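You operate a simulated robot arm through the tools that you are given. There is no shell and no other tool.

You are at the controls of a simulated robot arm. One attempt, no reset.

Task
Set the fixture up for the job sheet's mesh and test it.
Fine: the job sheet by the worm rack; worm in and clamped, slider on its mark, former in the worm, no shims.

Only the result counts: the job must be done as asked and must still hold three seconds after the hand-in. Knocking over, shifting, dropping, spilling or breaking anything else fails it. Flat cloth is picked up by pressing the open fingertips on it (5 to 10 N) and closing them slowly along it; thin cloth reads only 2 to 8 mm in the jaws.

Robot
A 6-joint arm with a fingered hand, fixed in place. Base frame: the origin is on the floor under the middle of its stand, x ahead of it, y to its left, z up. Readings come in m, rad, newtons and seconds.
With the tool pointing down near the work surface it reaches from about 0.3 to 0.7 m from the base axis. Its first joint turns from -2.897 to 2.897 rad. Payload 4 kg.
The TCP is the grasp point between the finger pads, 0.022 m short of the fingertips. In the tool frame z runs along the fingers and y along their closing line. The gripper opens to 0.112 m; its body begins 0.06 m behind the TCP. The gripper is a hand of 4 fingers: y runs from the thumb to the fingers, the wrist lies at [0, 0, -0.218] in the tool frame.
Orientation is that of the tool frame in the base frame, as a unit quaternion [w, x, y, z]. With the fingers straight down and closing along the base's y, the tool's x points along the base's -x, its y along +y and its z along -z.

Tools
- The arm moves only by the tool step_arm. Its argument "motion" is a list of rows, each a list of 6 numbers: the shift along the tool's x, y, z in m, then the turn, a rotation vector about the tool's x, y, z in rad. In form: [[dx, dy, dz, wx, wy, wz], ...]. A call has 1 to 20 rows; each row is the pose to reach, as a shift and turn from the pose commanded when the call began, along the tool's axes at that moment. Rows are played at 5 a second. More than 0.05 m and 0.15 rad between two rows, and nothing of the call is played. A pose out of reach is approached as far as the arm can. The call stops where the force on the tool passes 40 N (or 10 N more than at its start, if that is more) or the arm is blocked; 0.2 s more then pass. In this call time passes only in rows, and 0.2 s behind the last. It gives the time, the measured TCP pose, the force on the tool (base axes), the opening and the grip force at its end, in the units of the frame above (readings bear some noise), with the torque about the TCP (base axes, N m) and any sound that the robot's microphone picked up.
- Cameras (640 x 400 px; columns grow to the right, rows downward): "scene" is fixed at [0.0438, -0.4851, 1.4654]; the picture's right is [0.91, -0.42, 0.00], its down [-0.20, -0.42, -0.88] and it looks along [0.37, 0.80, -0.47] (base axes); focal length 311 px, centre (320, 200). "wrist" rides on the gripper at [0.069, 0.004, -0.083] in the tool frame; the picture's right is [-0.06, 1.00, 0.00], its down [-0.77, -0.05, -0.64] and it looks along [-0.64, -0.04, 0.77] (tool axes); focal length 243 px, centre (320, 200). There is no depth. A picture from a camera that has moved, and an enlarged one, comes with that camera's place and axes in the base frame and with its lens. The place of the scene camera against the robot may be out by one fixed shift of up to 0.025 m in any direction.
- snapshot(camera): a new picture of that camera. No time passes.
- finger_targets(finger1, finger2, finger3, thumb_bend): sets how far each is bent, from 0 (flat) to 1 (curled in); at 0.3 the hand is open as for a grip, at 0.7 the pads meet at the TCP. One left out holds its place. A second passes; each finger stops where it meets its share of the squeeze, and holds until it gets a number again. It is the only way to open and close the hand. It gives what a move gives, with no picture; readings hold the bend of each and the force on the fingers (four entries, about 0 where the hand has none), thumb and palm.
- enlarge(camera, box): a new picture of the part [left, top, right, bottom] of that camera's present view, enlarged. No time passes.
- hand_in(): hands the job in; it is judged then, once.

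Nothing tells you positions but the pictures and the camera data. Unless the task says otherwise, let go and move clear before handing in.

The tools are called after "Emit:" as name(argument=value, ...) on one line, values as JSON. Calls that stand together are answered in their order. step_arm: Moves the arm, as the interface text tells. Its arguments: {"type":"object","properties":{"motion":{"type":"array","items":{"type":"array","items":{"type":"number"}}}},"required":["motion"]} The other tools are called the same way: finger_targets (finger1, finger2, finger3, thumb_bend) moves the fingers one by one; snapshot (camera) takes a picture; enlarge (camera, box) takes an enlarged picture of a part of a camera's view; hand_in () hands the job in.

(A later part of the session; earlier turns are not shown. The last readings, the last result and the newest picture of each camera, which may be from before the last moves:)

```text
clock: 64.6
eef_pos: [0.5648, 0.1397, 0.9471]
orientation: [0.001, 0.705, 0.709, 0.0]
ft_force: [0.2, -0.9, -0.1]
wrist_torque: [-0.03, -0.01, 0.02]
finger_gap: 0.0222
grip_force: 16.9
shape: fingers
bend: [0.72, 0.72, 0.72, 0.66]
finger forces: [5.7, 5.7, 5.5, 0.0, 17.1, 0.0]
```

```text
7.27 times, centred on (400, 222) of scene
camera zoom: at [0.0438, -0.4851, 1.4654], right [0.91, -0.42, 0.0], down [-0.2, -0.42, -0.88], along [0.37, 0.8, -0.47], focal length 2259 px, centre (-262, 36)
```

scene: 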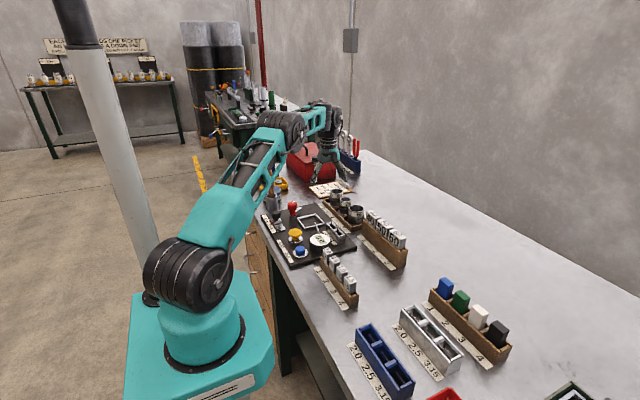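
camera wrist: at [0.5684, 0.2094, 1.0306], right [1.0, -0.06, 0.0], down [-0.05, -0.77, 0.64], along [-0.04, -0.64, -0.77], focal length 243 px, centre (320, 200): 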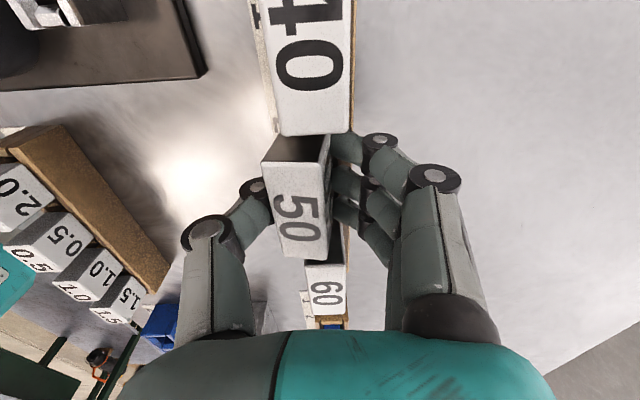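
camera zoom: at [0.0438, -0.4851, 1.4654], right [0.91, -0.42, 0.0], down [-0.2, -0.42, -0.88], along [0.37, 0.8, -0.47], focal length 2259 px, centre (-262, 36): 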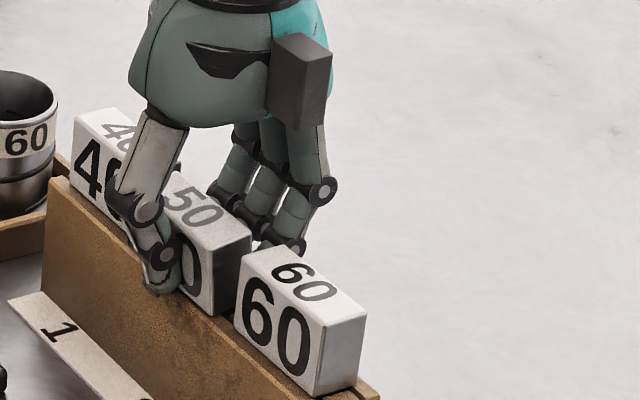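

The former leaned towards −x because the fingers pushed it into the thumb. I'll release it so it can settle back, then close the thumb to the face first before the fingers.

Emit:
finger_targets(finger1=0.57, finger2=0.57, finger3=0.57)

Emit:
snapshot(camera="wrist")

Emit:
enlarge(camera="wrist", box=[230, 110, 410, 280])

```text
clock: 65.6
eef_pos: [0.5655, 0.1403, 0.9463]
orientation: [0.0, 0.705, 0.709, 0.0]
ft_force: [-2.9, 0.0, -0.7]
wrist_torque: [0.01, 0.04, 0.01]
finger_gap: 0.024
grip_force: 3.3
shape: fingers
bend: [0.55, 0.55, 0.55, 0.72]
finger forces: [0.8, 0.7, 0.5, 0.0, 4.3, 0.0]
```

```text
taken
camera wrist: at [0.5684, 0.2095, 1.0307], right [1.0, -0.06, 0.0], down [-0.05, -0.77, 0.64], along [-0.04, -0.64, -0.77], focal length 243 px, centre (320, 200)
```

wrist: 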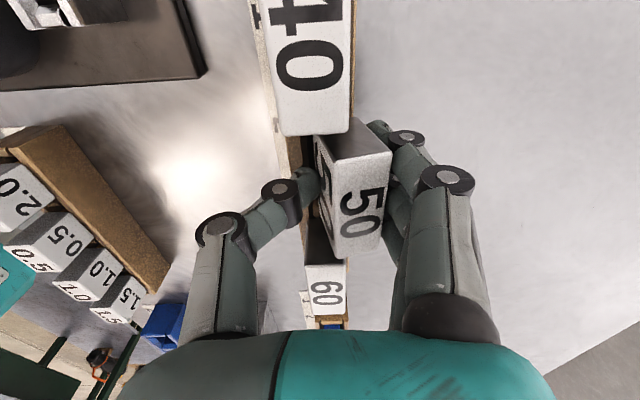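

```text
2.35 times, centred on (320, 195) of wrist
camera zoom: at [0.5684, 0.2095, 1.0307], right [1.0, -0.06, 0.0], down [-0.05, -0.77, 0.64], along [-0.04, -0.64, -0.77], focal length 571 px, centre (320, 212)
```

zoom: 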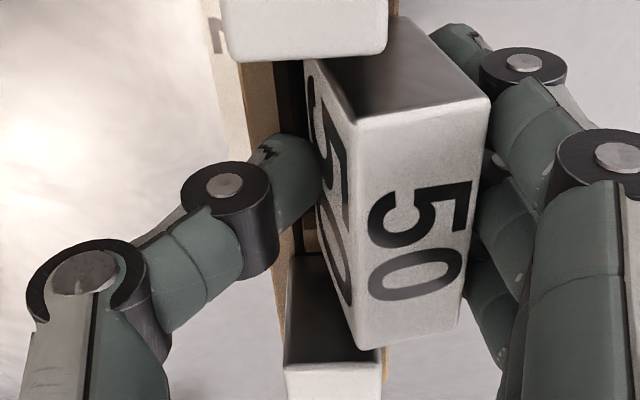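

The thumb kept driving inward and tipped it the other way, so the fingers are force-limited. I'll open both sides so the former settles upright, then use balanced position targets.

Emit:
finger_targets(finger1=0.52, finger2=0.52, finger3=0.52, thumb_bend=0.52)

Emit:
enlarge(camera="wrist", box=[230, 110, 410, 280])

Emit:
enlarge(camera="scene", box=[370, 195, 430, 250])

```text
clock: 66.6
eef_pos: [0.565, 0.1399, 0.9467]
orientation: [0.0, 0.706, 0.708, 0.0]
ft_force: [-0.6, 0.6, 0.7]
wrist_torque: [0.02, -0.03, 0.0]
finger_gap: 0.0513
grip_force: 0.1
shape: fingers
bend: [0.52, 0.52, 0.52, 0.52]
finger forces: [0.0, 0.1, 0.0, 0.0, 0.0, 0.1]
```

```text
2.35 times, centred on (320, 195) of wrist
camera zoom: at [0.5684, 0.2094, 1.0306], right [1.0, -0.06, 0.0], down [-0.05, -0.77, 0.64], along [-0.04, -0.64, -0.77], focal length 571 px, centre (320, 212)
```

zoom: 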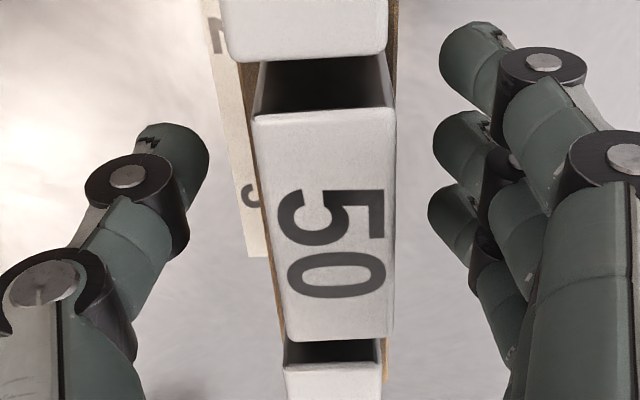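

```text
7.27 times, centred on (400, 222) of scene
camera zoom: at [0.0438, -0.4851, 1.4654], right [0.91, -0.42, 0.0], down [-0.2, -0.42, -0.88], along [0.37, 0.8, -0.47], focal length 2259 px, centre (-262, 36)
```

zoom: 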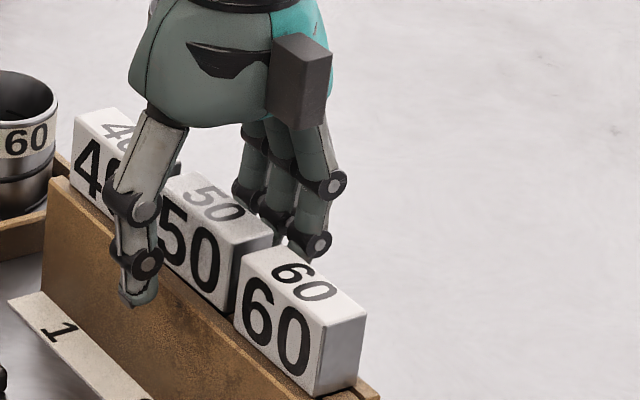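

It settled back upright and centred. I'll approach the faces gently first (0.62), then apply balanced targets.

Emit:
finger_targets(finger1=0.61, finger2=0.61, finger3=0.61, thumb_bend=0.61)

Emit:
enlarge(camera="wrist", box=[230, 110, 410, 280])

```text
clock: 67.6
eef_pos: [0.5645, 0.1399, 0.9484]
orientation: [0.0, 0.705, 0.709, 0.0]
ft_force: [0.4, -0.2, 0.6]
wrist_torque: [0.01, 0.02, 0.01]
finger_gap: 0.0293
grip_force: 0.5
shape: fingers
bend: [0.6, 0.6, 0.6, 0.61]
finger forces: [0.2, 0.2, 0.3, 0.0, 0.0, 0.0]
```

```text
2.35 times, centred on (320, 195) of wrist
camera zoom: at [0.5684, 0.2094, 1.0306], right [1.0, -0.06, 0.0], down [-0.05, -0.77, 0.64], along [-0.04, -0.64, -0.77], focal length 571 px, centre (320, 212)
```

zoom: 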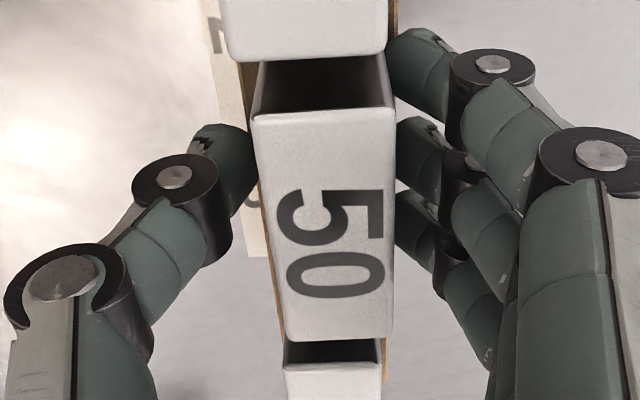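

Emit:
finger_targets(finger1=0.61, finger2=0.61, finger3=0.61, thumb_bend=0.65)

Emit:
enlarge(camera="wrist", box=[230, 110, 410, 280])

```text
clock: 68.6
eef_pos: [0.5652, 0.1401, 0.9475]
orientation: [0.0, 0.706, 0.709, -0.001]
ft_force: [-0.1, 0.9, -0.7]
wrist_torque: [-0.01, -0.01, -0.01]
finger_gap: 0.0255
grip_force: 0.3
shape: fingers
bend: [0.6, 0.6, 0.6, 0.64]
finger forces: [0.3, 0.3, 0.4, 0.0, 0.7, 0.0]
```

```text
2.35 times, centred on (320, 195) of wrist
camera zoom: at [0.5684, 0.2094, 1.0306], right [1.0, -0.06, 0.0], down [-0.05, -0.77, 0.64], along [-0.04, -0.64, -0.77], focal length 571 px, centre (320, 212)
```

zoom: 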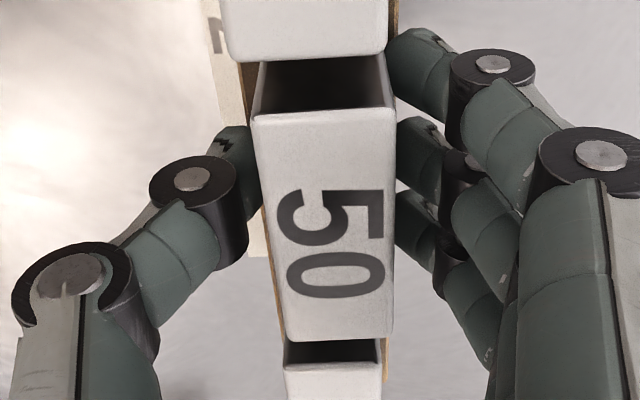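

Emit:
finger_targets(finger1=0.65, finger2=0.65, finger3=0.65, thumb_bend=0.69)

Emit:
enlarge(camera="wrist", box=[230, 110, 410, 280])

```text
clock: 69.6
eef_pos: [0.565, 0.1397, 0.9464]
orientation: [0.0, 0.706, 0.709, 0.0]
ft_force: [-0.3, -0.6, -0.1]
wrist_torque: [0.03, 0.0, -0.02]
finger_gap: 0.0234
grip_force: 4.7
shape: fingers
bend: [0.62, 0.62, 0.62, 0.66]
finger forces: [1.6, 1.7, 1.7, 0.0, 5.0, 0.0]
```

```text
2.35 times, centred on (320, 195) of wrist
camera zoom: at [0.5684, 0.2094, 1.0305], right [1.0, -0.06, 0.0], down [-0.05, -0.77, 0.64], along [-0.04, -0.64, -0.77], focal length 571 px, centre (320, 212)
```

zoom: 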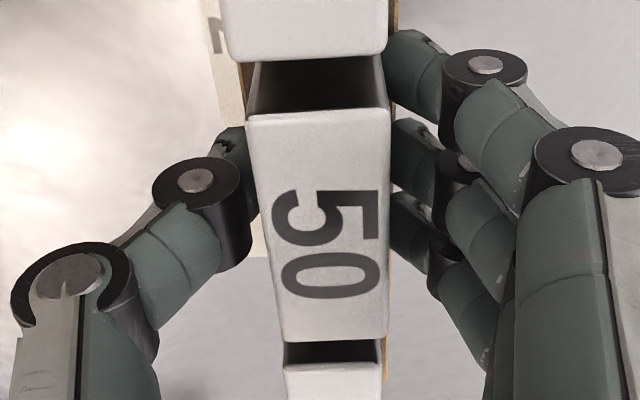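

The grip is balanced and stable now. I'll increase the squeeze in the same ratio.

Emit:
finger_targets(finger1=0.68, finger2=0.68, finger3=0.68, thumb_bend=0.74)

Emit:
enlarge(camera="wrist", box=[230, 110, 410, 280])

```text
clock: 70.6
eef_pos: [0.5646, 0.141, 0.9469]
orientation: [0.0, 0.705, 0.709, 0.0]
ft_force: [0.6, -0.2, -0.7]
wrist_torque: [0.01, 0.01, 0.02]
finger_gap: 0.0226
grip_force: 10.1
shape: fingers
bend: [0.63, 0.63, 0.63, 0.67]
finger forces: [3.4, 3.5, 3.6, 0.1, 10.4, 0.0]
```

```text
2.35 times, centred on (320, 195) of wrist
camera zoom: at [0.5684, 0.2094, 1.0306], right [1.0, -0.06, 0.0], down [-0.05, -0.77, 0.64], along [-0.04, -0.64, -0.77], focal length 571 px, centre (320, 212)
```

zoom: 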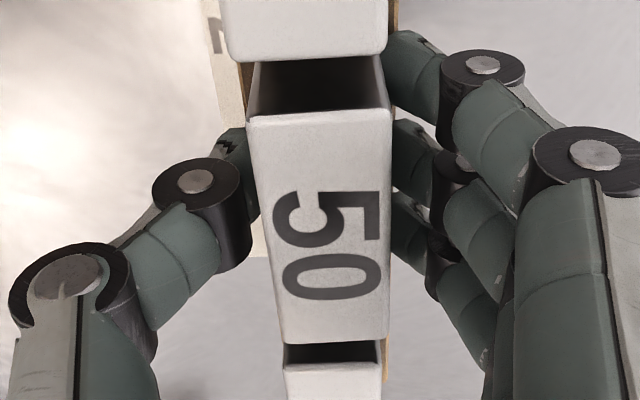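

Emit:
finger_targets(finger1=0.695, finger2=0.695, finger3=0.695, thumb_bend=0.775)

Emit:
enlarge(camera="wrist", box=[230, 110, 410, 280])

```text
clock: 71.6
eef_pos: [0.5644, 0.139, 0.9475]
orientation: [-0.001, 0.706, 0.709, 0.0]
ft_force: [0.0, 0.3, 0.3]
wrist_torque: [0.04, 0.02, 0.04]
finger_gap: 0.0223
grip_force: 13.6
shape: fingers
bend: [0.63, 0.63, 0.63, 0.68]
finger forces: [4.6, 4.6, 4.7, 0.0, 13.9, 0.1]
```

```text
2.35 times, centred on (320, 195) of wrist
camera zoom: at [0.5684, 0.2094, 1.0306], right [1.0, -0.06, 0.0], down [-0.05, -0.77, 0.64], along [-0.04, -0.64, -0.77], focal length 571 px, centre (320, 212)
```

zoom: 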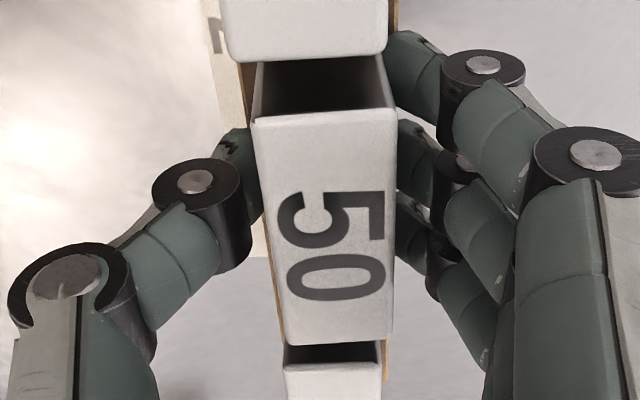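

Upright and gripped at 13.6 N. I'll lift slowly straight up.

Emit:
step_arm(motion=[[0, 0, -0.005, 0, 0, 0], [0, 0, -0.01, 0, 0, 0], [0, 0, -0.015, 0, 0, 0], [0, 0, -0.02, 0, 0, 0], [0, 0, -0.025, 0, 0, 0], [0, 0, -0.03, 0, 0, 0]])

Emit:
enlarge(camera="wrist", box=[230, 110, 410, 280])

Emit:
enlarge(camera="scene", box=[360, 180, 430, 250])

```text
clock: 73.0
eef_pos: [0.5641, 0.1387, 0.9756]
orientation: [0.001, 0.705, 0.71, 0.0]
ft_force: [0.4, -0.3, -2.6]
wrist_torque: [0.01, -0.01, 0.01]
finger_gap: 0.0223
grip_force: 13.9
shape: fingers
bend: [0.63, 0.63, 0.63, 0.68]
finger forces: [4.6, 4.6, 4.6, 0.1, 13.9, 0.1]
```

```text
2.35 times, centred on (320, 195) of wrist
camera zoom: at [0.5693, 0.2093, 1.0594], right [1.0, -0.06, 0.0], down [-0.05, -0.77, 0.64], along [-0.04, -0.64, -0.77], focal length 571 px, centre (320, 212)
```

zoom: 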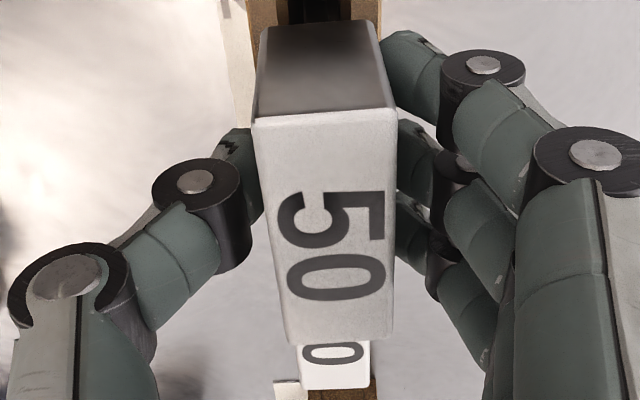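

```text
5.71 times, centred on (395, 215) of scene
camera zoom: at [0.0438, -0.4851, 1.4654], right [0.91, -0.42, 0.0], down [-0.2, -0.42, -0.88], along [0.37, 0.8, -0.47], focal length 1775 px, centre (-109, 114)
```

zoom: 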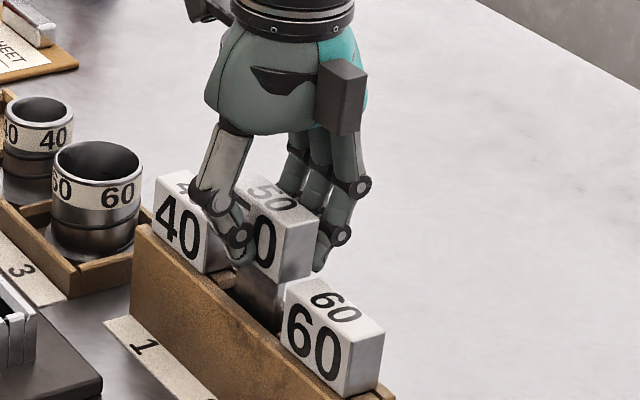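

It lifts cleanly; there's a metal blade below the head. I'll keep lifting until the blade is fully out.

Emit:
step_arm(motion=[[0, 0, -0.01, 0, 0, 0], [0, 0, -0.02, 0, 0, 0], [0, 0, -0.03, 0, 0, 0], [0, 0, -0.04, 0, 0, 0], [0, 0, -0.05, 0, 0, 0], [0, 0, -0.06, 0, 0, 0], [0, 0, -0.07, 0, 0, 0]])

Emit:
snapshot(camera="wrist")

Emit:
enlarge(camera="scene", box=[350, 150, 430, 250])

```text
clock: 74.6
eef_pos: [0.5657, 0.1391, 1.0455]
orientation: [0.0, 0.705, 0.71, 0.0]
ft_force: [-0.7, 1.1, -1.9]
wrist_torque: [-0.03, -0.02, 0.02]
finger_gap: 0.0221
grip_force: 14.0
shape: fingers
bend: [0.63, 0.63, 0.63, 0.68]
finger forces: [4.5, 4.7, 4.7, 0.0, 14.1, 0.1]
```

```text
taken
camera wrist: at [0.5701, 0.2091, 1.1295], right [1.0, -0.06, 0.0], down [-0.05, -0.77, 0.64], along [-0.04, -0.64, -0.77], focal length 243 px, centre (320, 200)
```

wrist: 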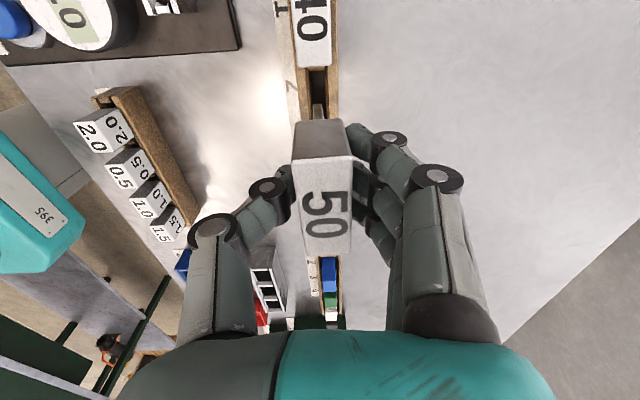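

```text
4.00 times, centred on (390, 200) of scene
camera zoom: at [0.0438, -0.4851, 1.4654], right [0.91, -0.42, 0.0], down [-0.2, -0.42, -0.88], along [0.37, 0.8, -0.47], focal length 1242 px, centre (40, 200)
```

zoom: 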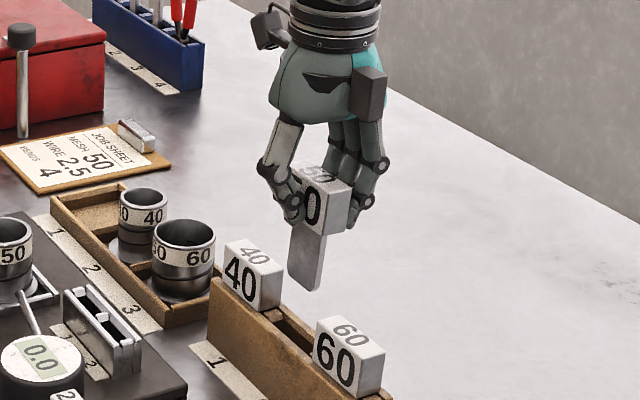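

Emit:
enlarge(camera="scene", box=[375, 180, 425, 235])

Emit:
enlarge(camera="wrist", box=[260, 60, 400, 280])

```text
7.27 times, centred on (400, 208) of scene
camera zoom: at [0.0438, -0.4851, 1.4654], right [0.91, -0.42, 0.0], down [-0.2, -0.42, -0.88], along [0.37, 0.8, -0.47], focal length 2259 px, centre (-262, 146)
```

zoom: 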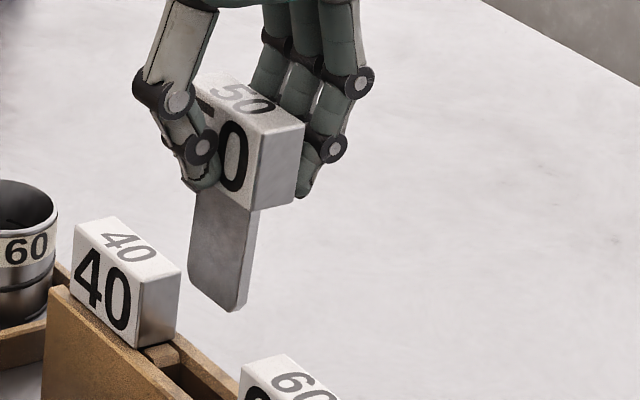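

```text
1.82 times, centred on (330, 170) of wrist
camera zoom: at [0.5701, 0.2091, 1.1295], right [1.0, -0.06, 0.0], down [-0.05, -0.77, 0.64], along [-0.04, -0.64, -0.77], focal length 441 px, centre (302, 254)
```

zoom: 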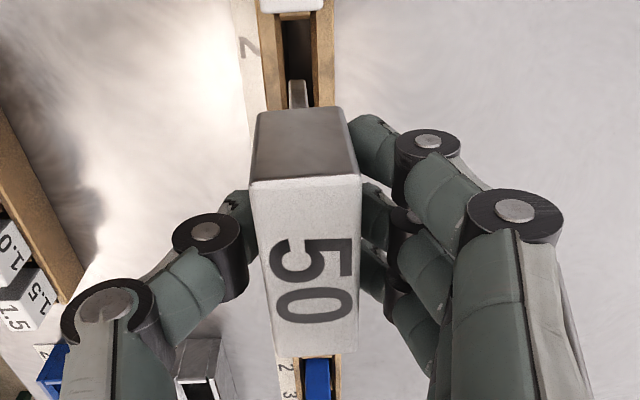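

Emit:
enlarge(camera="scene", box=[394, 200, 414, 222])

Emit:
enlarge(camera="scene", box=[300, 190, 335, 225])

```text
16.00 times, centred on (404, 211) of scene
camera zoom: at [0.0438, -0.4851, 1.4654], right [0.91, -0.42, 0.0], down [-0.2, -0.42, -0.88], along [0.37, 0.8, -0.47], focal length 4970 px, centre (-1024, 24)
```

zoom: 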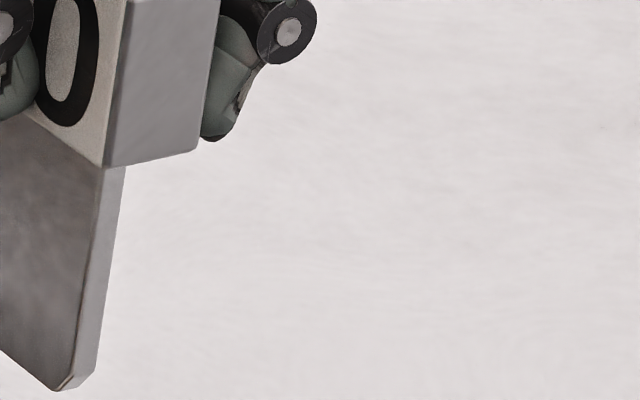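

```text
11.43 times, centred on (318, 208) of scene
camera zoom: at [0.0438, -0.4851, 1.4654], right [0.91, -0.42, 0.0], down [-0.2, -0.42, -0.88], along [0.37, 0.8, -0.47], focal length 3550 px, centre (349, 114)
```

zoom: 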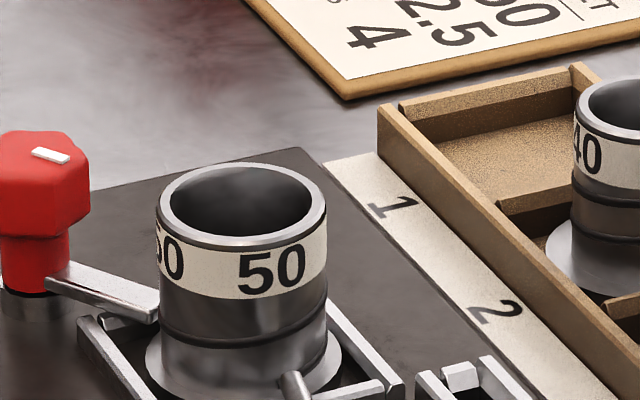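

The former is out: a thin blade hangs below the head. I'll carry it at this height over the panel to above the worm.

Emit:
step_arm(motion=[[0.032, -0.021, 0, 0, 0, 0], [0.065, -0.042, 0, 0, 0, 0], [0.097, -0.063, 0, 0, 0, 0], [0.13, -0.085, 0, 0, 0, 0], [0.162, -0.106, 0, 0, 0, 0], [0.195, -0.127, 0, 0, 0, 0], [0.2266, -0.1477, 0, 0, 0, 0]])

Emit:
snapshot(camera="wrist")

Emit:
enlarge(camera="scene", box=[280, 150, 360, 230])

```text
clock: 76.2
eef_pos: [0.4159, 0.3676, 1.0467]
orientation: [0.0, 0.706, 0.708, 0.0]
ft_force: [0.4, -0.4, -1.5]
wrist_torque: [-0.04, 0.03, 0.04]
finger_gap: 0.0222
grip_force: 13.6
shape: fingers
bend: [0.63, 0.63, 0.63, 0.68]
finger forces: [4.6, 4.5, 4.5, 0.0, 13.8, 0.0]
```

```text
taken
camera wrist: at [0.4205, 0.4374, 1.1306], right [1.0, -0.06, 0.0], down [-0.05, -0.77, 0.64], along [-0.04, -0.64, -0.77], focal length 243 px, centre (320, 200)
```

wrist: 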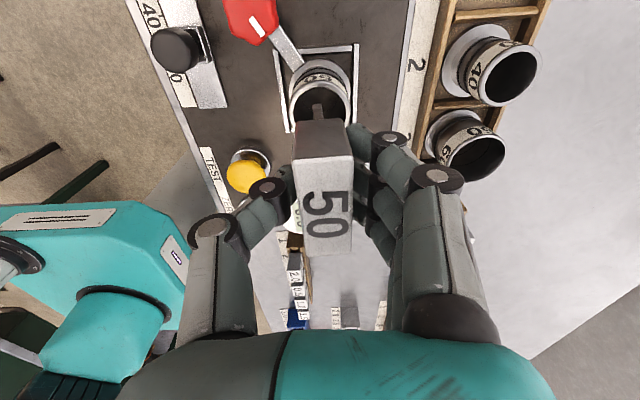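

```text
5.00 times, centred on (320, 190) of scene
camera zoom: at [0.0438, -0.4851, 1.4654], right [0.91, -0.42, 0.0], down [-0.2, -0.42, -0.88], along [0.37, 0.8, -0.47], focal length 1553 px, centre (320, 250)
```

zoom: 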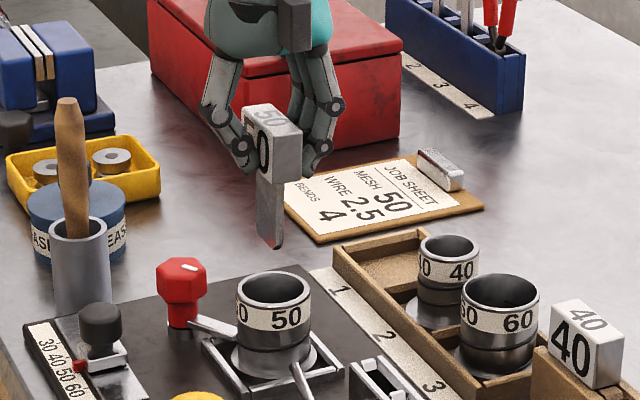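

Emit:
enlarge(camera="wrist", box=[260, 30, 380, 140])

Emit:
enlarge(camera="scene", box=[295, 165, 340, 220])

```text
3.64 times, centred on (320, 85) of wrist
camera zoom: at [0.4205, 0.4374, 1.1306], right [1.0, -0.06, 0.0], down [-0.05, -0.77, 0.64], along [-0.04, -0.64, -0.77], focal length 882 px, centre (320, 618)
```

zoom: 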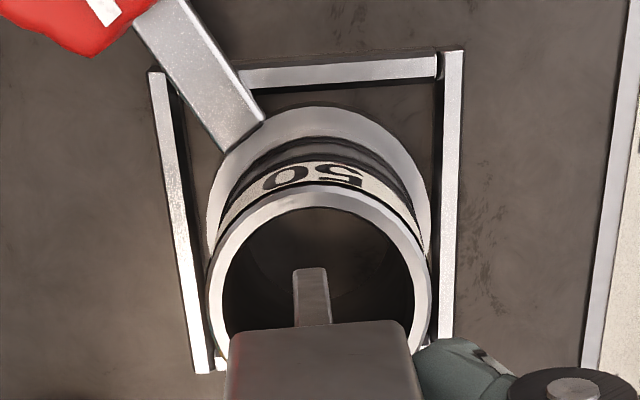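

```text
7.27 times, centred on (318, 192) of scene
camera zoom: at [0.0438, -0.4851, 1.4654], right [0.91, -0.42, 0.0], down [-0.2, -0.42, -0.88], along [0.37, 0.8, -0.47], focal length 2259 px, centre (338, 254)
```

zoom: 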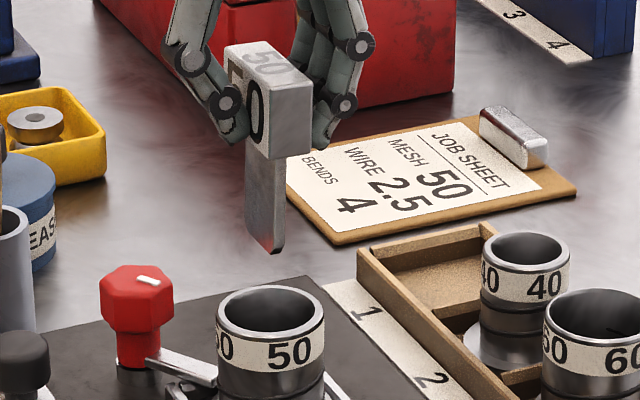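

Blade and worm agree in x; in y the blade needs about −4 mm. I'll apply that and lower until the blade tip is just above the rim, then check again.

Emit:
step_arm(motion=[[-0.0043, 0.0003, 0.01, 0, 0, 0], [-0.0043, 0.0003, 0.02, 0, 0, 0], [-0.0043, 0.0003, 0.03, 0, 0, 0]])

Emit:
enlarge(camera="wrist", box=[250, 30, 390, 150])

Emit:
enlarge(camera="scene", box=[295, 165, 340, 220])

```text
clock: 77.0
eef_pos: [0.4184, 0.3626, 1.0175]
orientation: [0.0, 0.705, 0.709, 0.0]
ft_force: [0.0, 0.2, -2.3]
wrist_torque: [0.03, 0.0, 0.01]
finger_gap: 0.0219
grip_force: 13.6
shape: fingers
bend: [0.63, 0.63, 0.63, 0.68]
finger forces: [4.6, 4.7, 4.6, 0.1, 13.8, 0.0]
```

```text
3.33 times, centred on (320, 90) of wrist
camera zoom: at [0.421, 0.4318, 1.1004], right [1.0, -0.06, 0.0], down [-0.05, -0.77, 0.64], along [-0.04, -0.64, -0.77], focal length 809 px, centre (320, 567)
```

zoom: 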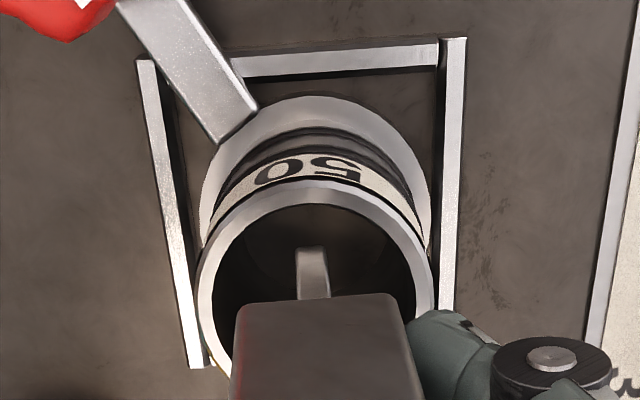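

```text
7.27 times, centred on (318, 192) of scene
camera zoom: at [0.0438, -0.4851, 1.4654], right [0.91, -0.42, 0.0], down [-0.2, -0.42, -0.88], along [0.37, 0.8, -0.47], focal length 2259 px, centre (338, 254)
```

zoom: 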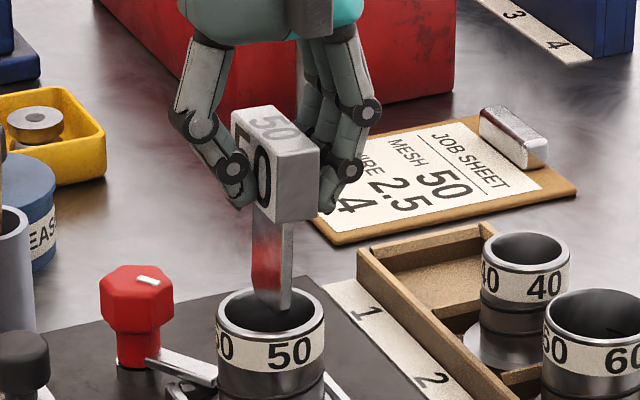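

Fine alignment check: the blade sits about 2 mm too far to −y. I'll correct by +2 mm and lower in small steps, watching the force.

Emit:
step_arm(motion=[[0.002, 0, 0.004, 0, 0, 0], [0.002, 0, 0.008, 0, 0, 0], [0.002, 0, 0.012, 0, 0, 0]])

Emit:
enlarge(camera="wrist", box=[250, 30, 390, 150])

Emit:
enlarge(camera="scene", box=[295, 175, 340, 225])

```text
clock: 77.8
eef_pos: [0.4169, 0.3646, 1.0046]
orientation: [0.001, 0.706, 0.709, 0.0]
ft_force: [-0.3, -1.1, -1.9]
wrist_torque: [0.01, 0.0, 0.01]
finger_gap: 0.0223
grip_force: 14.1
shape: fingers
bend: [0.63, 0.63, 0.63, 0.68]
finger forces: [4.6, 4.6, 4.7, 0.0, 13.7, 0.1]
```

```text
3.33 times, centred on (320, 90) of wrist
camera zoom: at [0.4212, 0.4339, 1.0878], right [1.0, -0.06, 0.0], down [-0.04, -0.77, 0.64], along [-0.04, -0.64, -0.77], focal length 809 px, centre (320, 567)
```

zoom: 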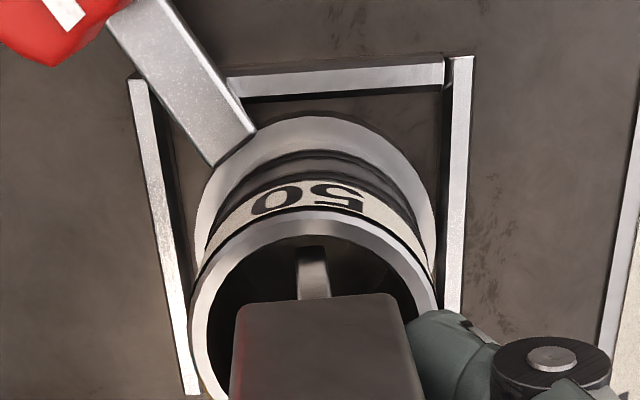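

```text
8.00 times, centred on (318, 200) of scene
camera zoom: at [0.0438, -0.4851, 1.4654], right [0.91, -0.42, 0.0], down [-0.2, -0.42, -0.88], along [0.37, 0.8, -0.47], focal length 2485 px, centre (340, 200)
```

zoom: 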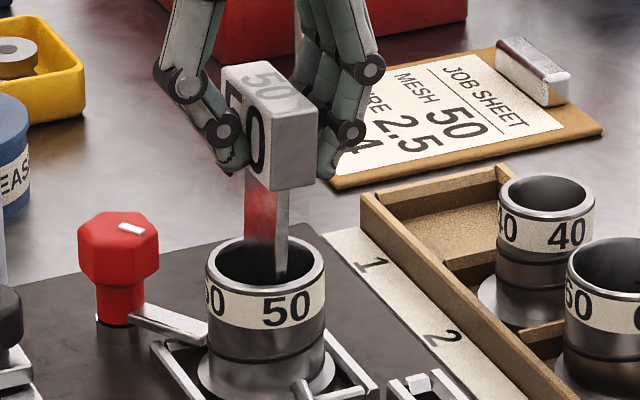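

Emit:
step_arm(motion=[[0, 0, 0.004, 0, 0, 0], [0, 0, 0.008, 0, 0, 0], [0, 0, 0.012, 0, 0, 0]])

Emit:
enlarge(camera="scene", box=[295, 175, 340, 225])

Emit:
enlarge(camera="wrist", box=[250, 30, 390, 150])

```text
clock: 78.6
eef_pos: [0.4168, 0.3637, 0.9926]
orientation: [0.0, 0.705, 0.709, -0.001]
ft_force: [-0.5, -0.9, -2.4]
wrist_torque: [-0.03, 0.01, -0.03]
finger_gap: 0.0223
grip_force: 13.8
shape: fingers
bend: [0.63, 0.63, 0.63, 0.68]
finger forces: [4.6, 4.6, 4.6, 0.0, 13.8, 0.0]
```

```text
8.00 times, centred on (318, 200) of scene
camera zoom: at [0.0438, -0.4851, 1.4654], right [0.91, -0.42, 0.0], down [-0.2, -0.42, -0.88], along [0.37, 0.8, -0.47], focal length 2485 px, centre (340, 200)
```

zoom: 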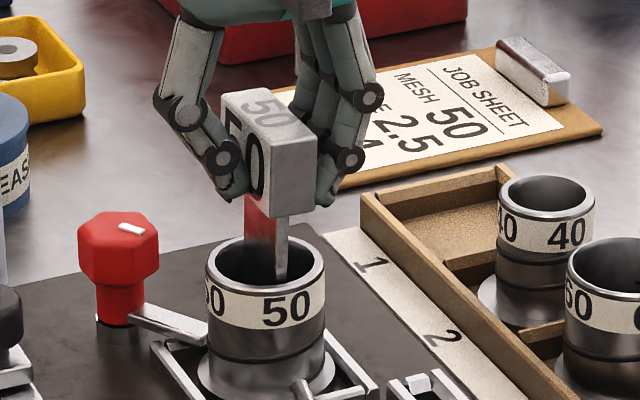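

```text
3.33 times, centred on (320, 90) of wrist
camera zoom: at [0.4203, 0.433, 1.0757], right [1.0, -0.06, 0.0], down [-0.05, -0.77, 0.64], along [-0.04, -0.64, -0.77], focal length 809 px, centre (320, 567)
```

zoom: 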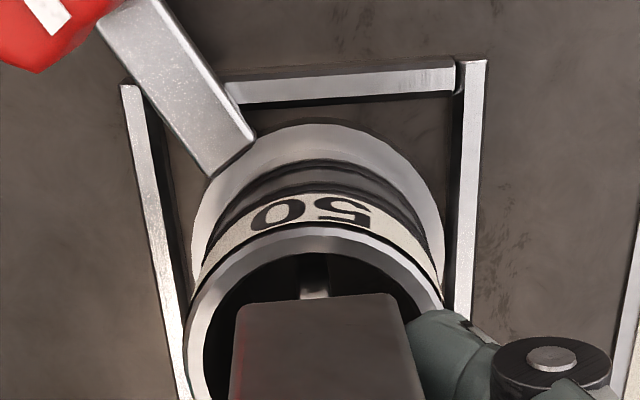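

The blade is inside the bore with no contact force. I'll continue down.

Emit:
step_arm(motion=[[0, 0, 0.005, 0, 0, 0], [0, 0, 0.01, 0, 0, 0], [0, 0, 0.015, 0, 0, 0], [0, 0, 0.02, 0, 0, 0], [0, 0, 0.025, 0, 0, 0]])

Emit:
enlarge(camera="scene", box=[295, 175, 340, 225])

Emit:
snapshot(camera="wrist")

```text
clock: 79.8
eef_pos: [0.4165, 0.3641, 0.9675]
orientation: [0.0, 0.706, 0.709, 0.0]
ft_force: [0.3, 0.5, -2.0]
wrist_torque: [0.02, 0.01, 0.01]
finger_gap: 0.022
grip_force: 13.9
shape: fingers
bend: [0.63, 0.63, 0.63, 0.68]
finger forces: [4.5, 4.6, 4.6, 0.0, 13.7, 0.0]
```

```text
8.00 times, centred on (318, 200) of scene
camera zoom: at [0.0438, -0.4851, 1.4654], right [0.91, -0.42, 0.0], down [-0.2, -0.42, -0.88], along [0.37, 0.8, -0.47], focal length 2485 px, centre (340, 200)
```

zoom: 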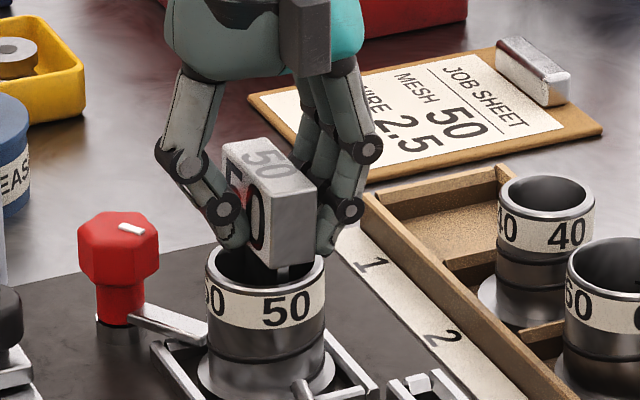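

```text
taken
camera wrist: at [0.4204, 0.4336, 1.0514], right [1.0, -0.06, 0.0], down [-0.05, -0.77, 0.64], along [-0.04, -0.64, -0.77], focal length 243 px, centre (320, 200)
```

wrist: 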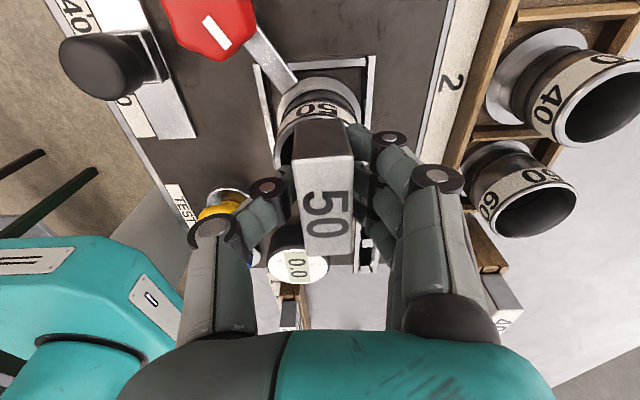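

Emit:
step_arm(motion=[[0, 0, 0.002, 0, 0, 0], [0, 0, 0.004, 0, 0, 0], [0, 0, 0.006, 0, 0, 0], [0, 0, 0.008, 0, 0, 0]])

Emit:
enlarge(camera="scene", box=[295, 175, 340, 225])

```text
clock: 80.8
eef_pos: [0.4166, 0.3633, 0.961]
orientation: [0.0, 0.705, 0.709, 0.001]
ft_force: [0.5, -0.3, 5.6]
wrist_torque: [-0.04, -0.13, 0.04]
finger_gap: 0.022
grip_force: 18.1
shape: fingers
bend: [0.63, 0.63, 0.64, 0.68]
finger forces: [8.6, 4.2, 9.5, 0.0, 14.2, 0.1]
```

```text
8.00 times, centred on (318, 200) of scene
camera zoom: at [0.0438, -0.4851, 1.4654], right [0.91, -0.42, 0.0], down [-0.2, -0.42, -0.88], along [0.37, 0.8, -0.47], focal length 2485 px, centre (340, 200)
```

zoom: 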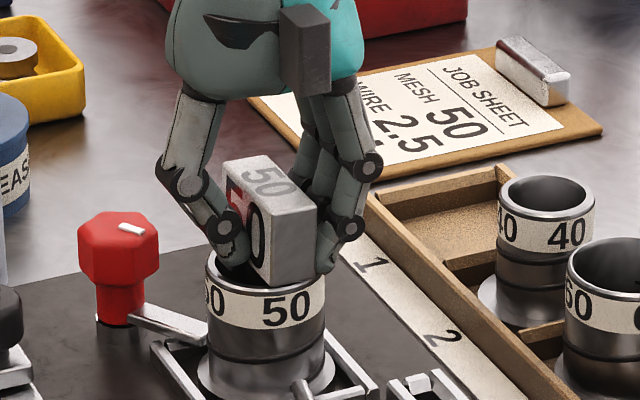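

Emit:
snapshot(camera="wrist")

Emit:
enlarge(camera="scene", box=[305, 190, 330, 215])

Emit:
enlarge(camera="wrist", box=[250, 70, 390, 180])

```text
taken
camera wrist: at [0.4203, 0.4332, 1.0431], right [1.0, -0.06, 0.0], down [-0.05, -0.77, 0.64], along [-0.04, -0.64, -0.77], focal length 243 px, centre (320, 200)
```

wrist: 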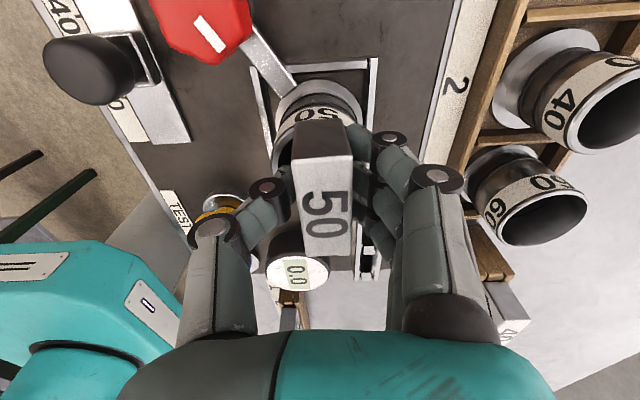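

```text
16.00 times, centred on (318, 202) of scene
camera zoom: at [0.0438, -0.4851, 1.4654], right [0.91, -0.42, 0.0], down [-0.2, -0.42, -0.88], along [0.37, 0.8, -0.47], focal length 4970 px, centre (360, 160)
```

zoom: 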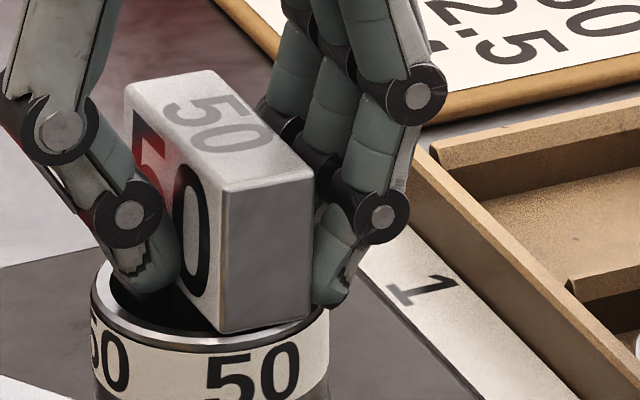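

```text
3.64 times, centred on (320, 125) of wrist
camera zoom: at [0.4203, 0.4332, 1.0431], right [1.0, -0.06, 0.0], down [-0.05, -0.77, 0.64], along [-0.04, -0.64, -0.77], focal length 882 px, centre (320, 473)
```

zoom: 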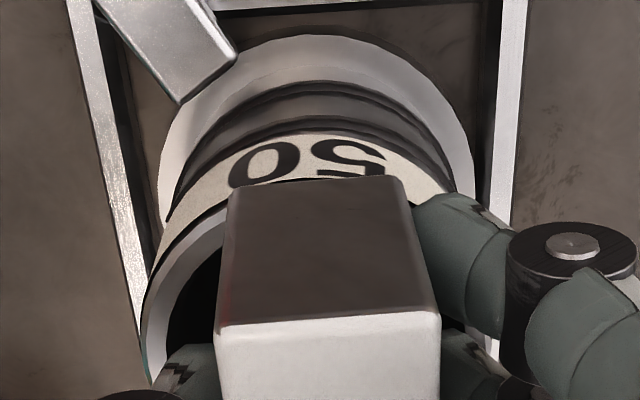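

The head is practically on the rim, and the fingertips are just touching the rim. I'll raise 1.5 mm to unload the tips, then open evenly to let the former settle.

Emit:
step_arm(motion=[[0, 0, -0.0025, 0, 0, 0]])

Emit:
finger_targets(finger1=0.58, finger2=0.58, finger3=0.58, thumb_bend=0.6)

Emit:
enlarge(camera="scene", box=[305, 190, 330, 215])

Emit:
snapshot(camera="wrist")

```text
clock: 81.2
eef_pos: [0.4173, 0.3636, 0.9606]
orientation: [0.0, 0.705, 0.709, -0.001]
ft_force: [0.3, 1.3, -3.4]
wrist_torque: [0.0, 0.0, 0.02]
finger_gap: 0.0219
grip_force: 13.8
shape: fingers
bend: [0.63, 0.63, 0.63, 0.68]
finger forces: [4.5, 4.6, 4.5, 0.0, 13.6, 0.0]
```

```text
clock: 82.2
eef_pos: [0.417, 0.3637, 0.9611]
orientation: [0.0, 0.705, 0.709, 0.0]
ft_force: [-0.2, 0.1, 0.4]
wrist_torque: [-0.01, 0.0, -0.03]
finger_gap: 0.0337
grip_force: 0.0
shape: fingers
bend: [0.57, 0.57, 0.57, 0.6]
finger forces: [0.0, 0.1, 0.1, 0.1, 0.1, 0.0]
```

```text
16.00 times, centred on (318, 202) of scene
camera zoom: at [0.0438, -0.4851, 1.4654], right [0.91, -0.42, 0.0], down [-0.2, -0.42, -0.88], along [0.37, 0.8, -0.47], focal length 4970 px, centre (360, 160)
```

zoom: 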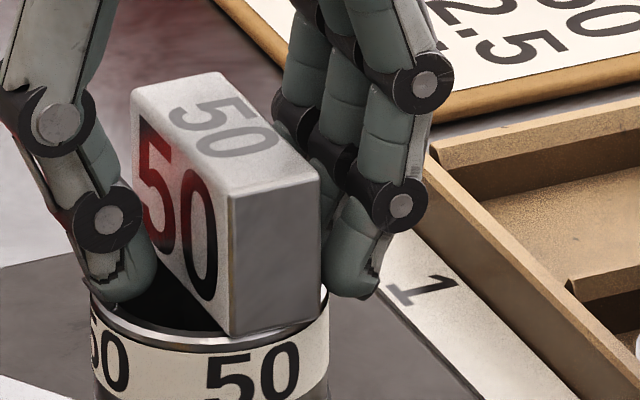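

```text
taken
camera wrist: at [0.4202, 0.4334, 1.0447], right [1.0, -0.06, 0.0], down [-0.05, -0.77, 0.64], along [-0.04, -0.64, -0.77], focal length 243 px, centre (320, 200)
```

wrist: 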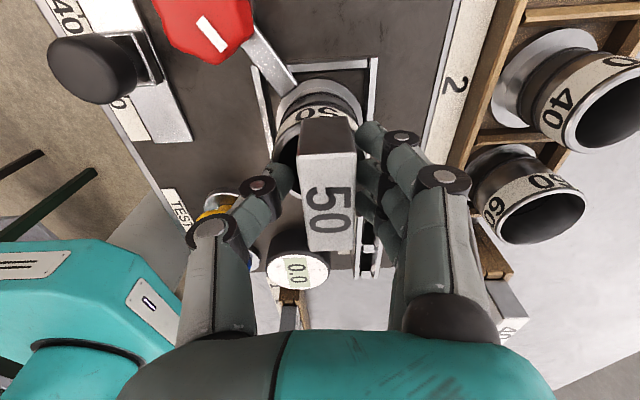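

The former rests upright on the worm's rim, blade in the bore. I'll open wider and lift away.

Emit:
finger_targets(finger1=0.46, finger2=0.46, finger3=0.46, thumb_bend=0.46)

Emit:
step_arm(motion=[[0, 0, -0.02, 0, 0, 0], [0, 0, -0.05, 0, 0, 0], [0, 0, -0.08, 0, 0, 0], [0, 0, -0.11, 0, 0, 0], [0, 0, -0.14, 0, 0, 0]])

Emit:
snapshot(camera="wrist")

Emit:
enlarge(camera="scene", box=[255, 180, 345, 250])

Emit:
enlarge(camera="wrist", box=[180, 30, 400, 230])

```text
clock: 83.2
eef_pos: [0.4158, 0.3632, 0.9623]
orientation: [-0.001, 0.705, 0.709, 0.0]
ft_force: [-0.3, -0.3, -0.2]
wrist_torque: [0.01, -0.01, 0.02]
finger_gap: 0.068
grip_force: 0.1
shape: fingers
bend: [0.46, 0.46, 0.46, 0.46]
finger forces: [0.0, 0.0, 0.0, 0.0, 0.1, 0.0]
```

```text
clock: 84.4
eef_pos: [0.4175, 0.365, 1.1025]
orientation: [0.0, 0.705, 0.709, 0.0]
ft_force: [-1.2, 0.3, -0.2]
wrist_torque: [0.0, -0.02, -0.03]
finger_gap: 0.0683
grip_force: 0.0
shape: fingers
bend: [0.46, 0.46, 0.46, 0.46]
finger forces: [0.1, 0.0, 0.0, 0.1, 0.0, 0.0]
```

```text
taken
camera wrist: at [0.4222, 0.434, 1.1861], right [1.0, -0.06, 0.0], down [-0.05, -0.77, 0.64], along [-0.04, -0.64, -0.77], focal length 243 px, centre (320, 200)
```

wrist: 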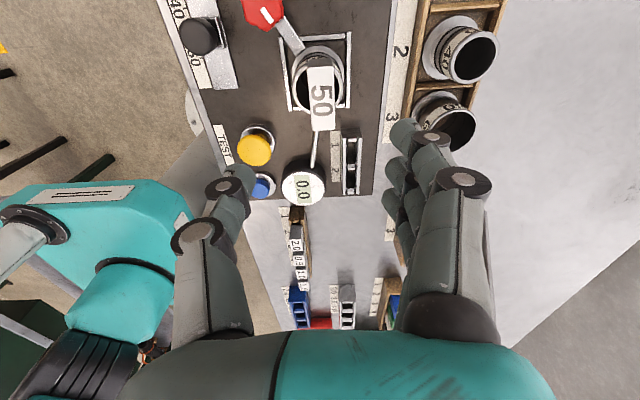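

```text
5.71 times, centred on (300, 215) of scene
camera zoom: at [0.0438, -0.4851, 1.4654], right [0.91, -0.42, 0.0], down [-0.2, -0.42, -0.88], along [0.37, 0.8, -0.47], focal length 1775 px, centre (434, 114)
```

zoom: 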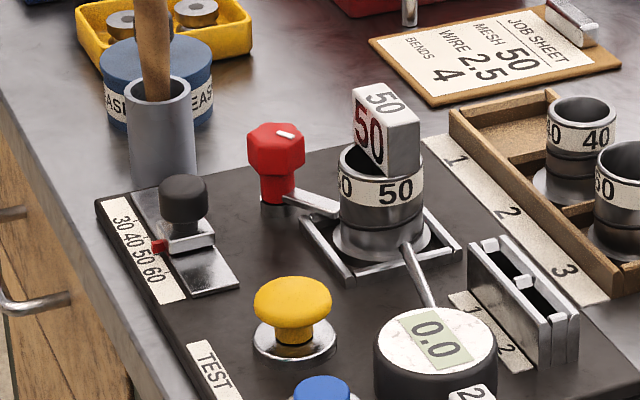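

```text
2.00 times, centred on (290, 130) of wrist
camera zoom: at [0.4222, 0.434, 1.1861], right [1.0, -0.06, 0.0], down [-0.05, -0.77, 0.64], along [-0.04, -0.64, -0.77], focal length 485 px, centre (380, 340)
```

zoom: 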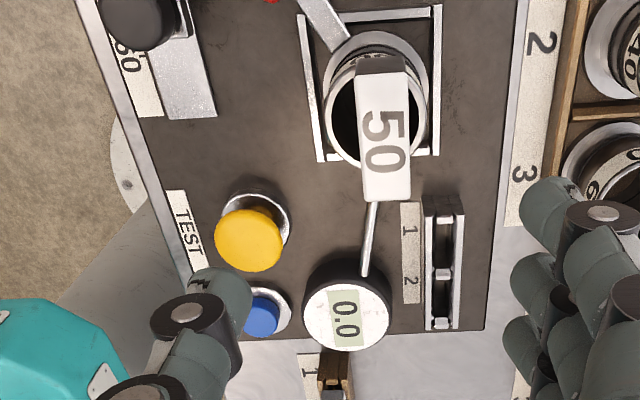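

Former, worm, clamp and slider are all set, and the shim slots are empty. Now the test: I'll close the fingers and move over the yellow TEST button at about (0.329, 0.290).

Emit:
finger_targets(finger1=0.7, finger2=0.7, finger3=0.7, thumb_bend=0.7)

Emit:
step_arm(motion=[[-0.025, -0.03, 0, 0, 0, 0], [-0.05, -0.06, 0, 0, 0, 0], [-0.0735, -0.0894, 0, 0, 0, 0], [-0.0735, -0.0894, 0.04, 0, 0, 0], [-0.0735, -0.0894, 0.08, 0, 0, 0], [-0.0735, -0.0894, 0.12, 0, 0, 0]])

Emit:
snapshot(camera="wrist")

Emit:
enlarge(camera="scene", box=[255, 170, 345, 260])

```text
clock: 85.4
eef_pos: [0.4186, 0.3649, 1.1029]
orientation: [0.0, 0.705, 0.709, 0.0]
ft_force: [0.0, -0.1, 0.3]
wrist_torque: [-0.01, 0.01, 0.05]
finger_gap: 0.0104
grip_force: 0.1
shape: fingers
bend: [0.7, 0.7, 0.7, 0.7]
finger forces: [0.0, 0.0, 0.1, 0.0, 0.1, 0.0]
```

```text
clock: 86.8
eef_pos: [0.3289, 0.2893, 0.9834]
orientation: [0.0, 0.705, 0.709, 0.001]
ft_force: [-0.3, 0.7, 1.0]
wrist_torque: [0.0, 0.0, 0.0]
finger_gap: 0.0098
grip_force: 0.1
shape: fingers
bend: [0.7, 0.7, 0.7, 0.7]
finger forces: [0.0, 0.0, 0.0, 0.0, 0.1, 0.0]
```

```text
taken
camera wrist: at [0.333, 0.359, 1.067], right [1.0, -0.06, 0.0], down [-0.05, -0.77, 0.64], along [-0.04, -0.64, -0.77], focal length 243 px, centre (320, 200)
```

wrist: 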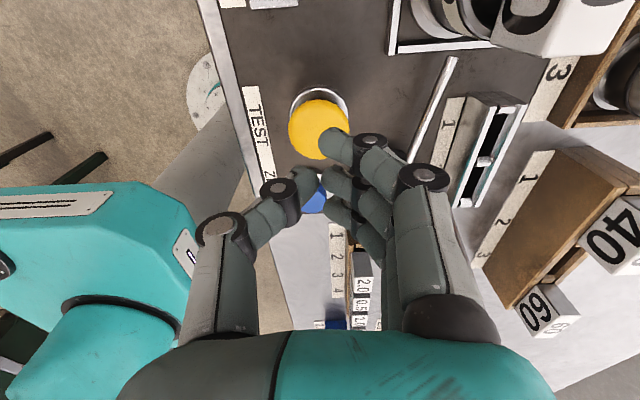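

```text
4.44 times, centred on (300, 215) of scene
camera zoom: at [0.0438, -0.4851, 1.4654], right [0.91, -0.42, 0.0], down [-0.2, -0.42, -0.88], along [0.37, 0.8, -0.47], focal length 1380 px, centre (409, 133)
```

zoom: 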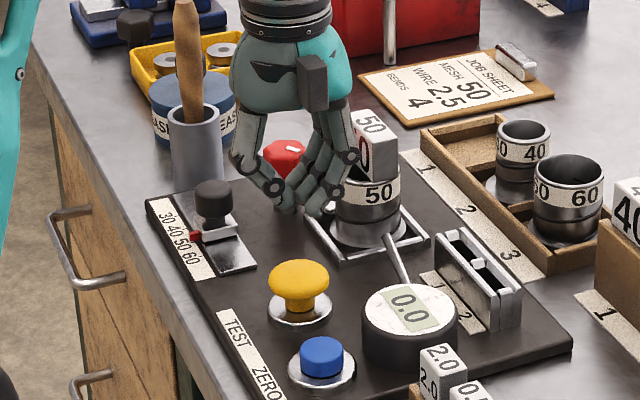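

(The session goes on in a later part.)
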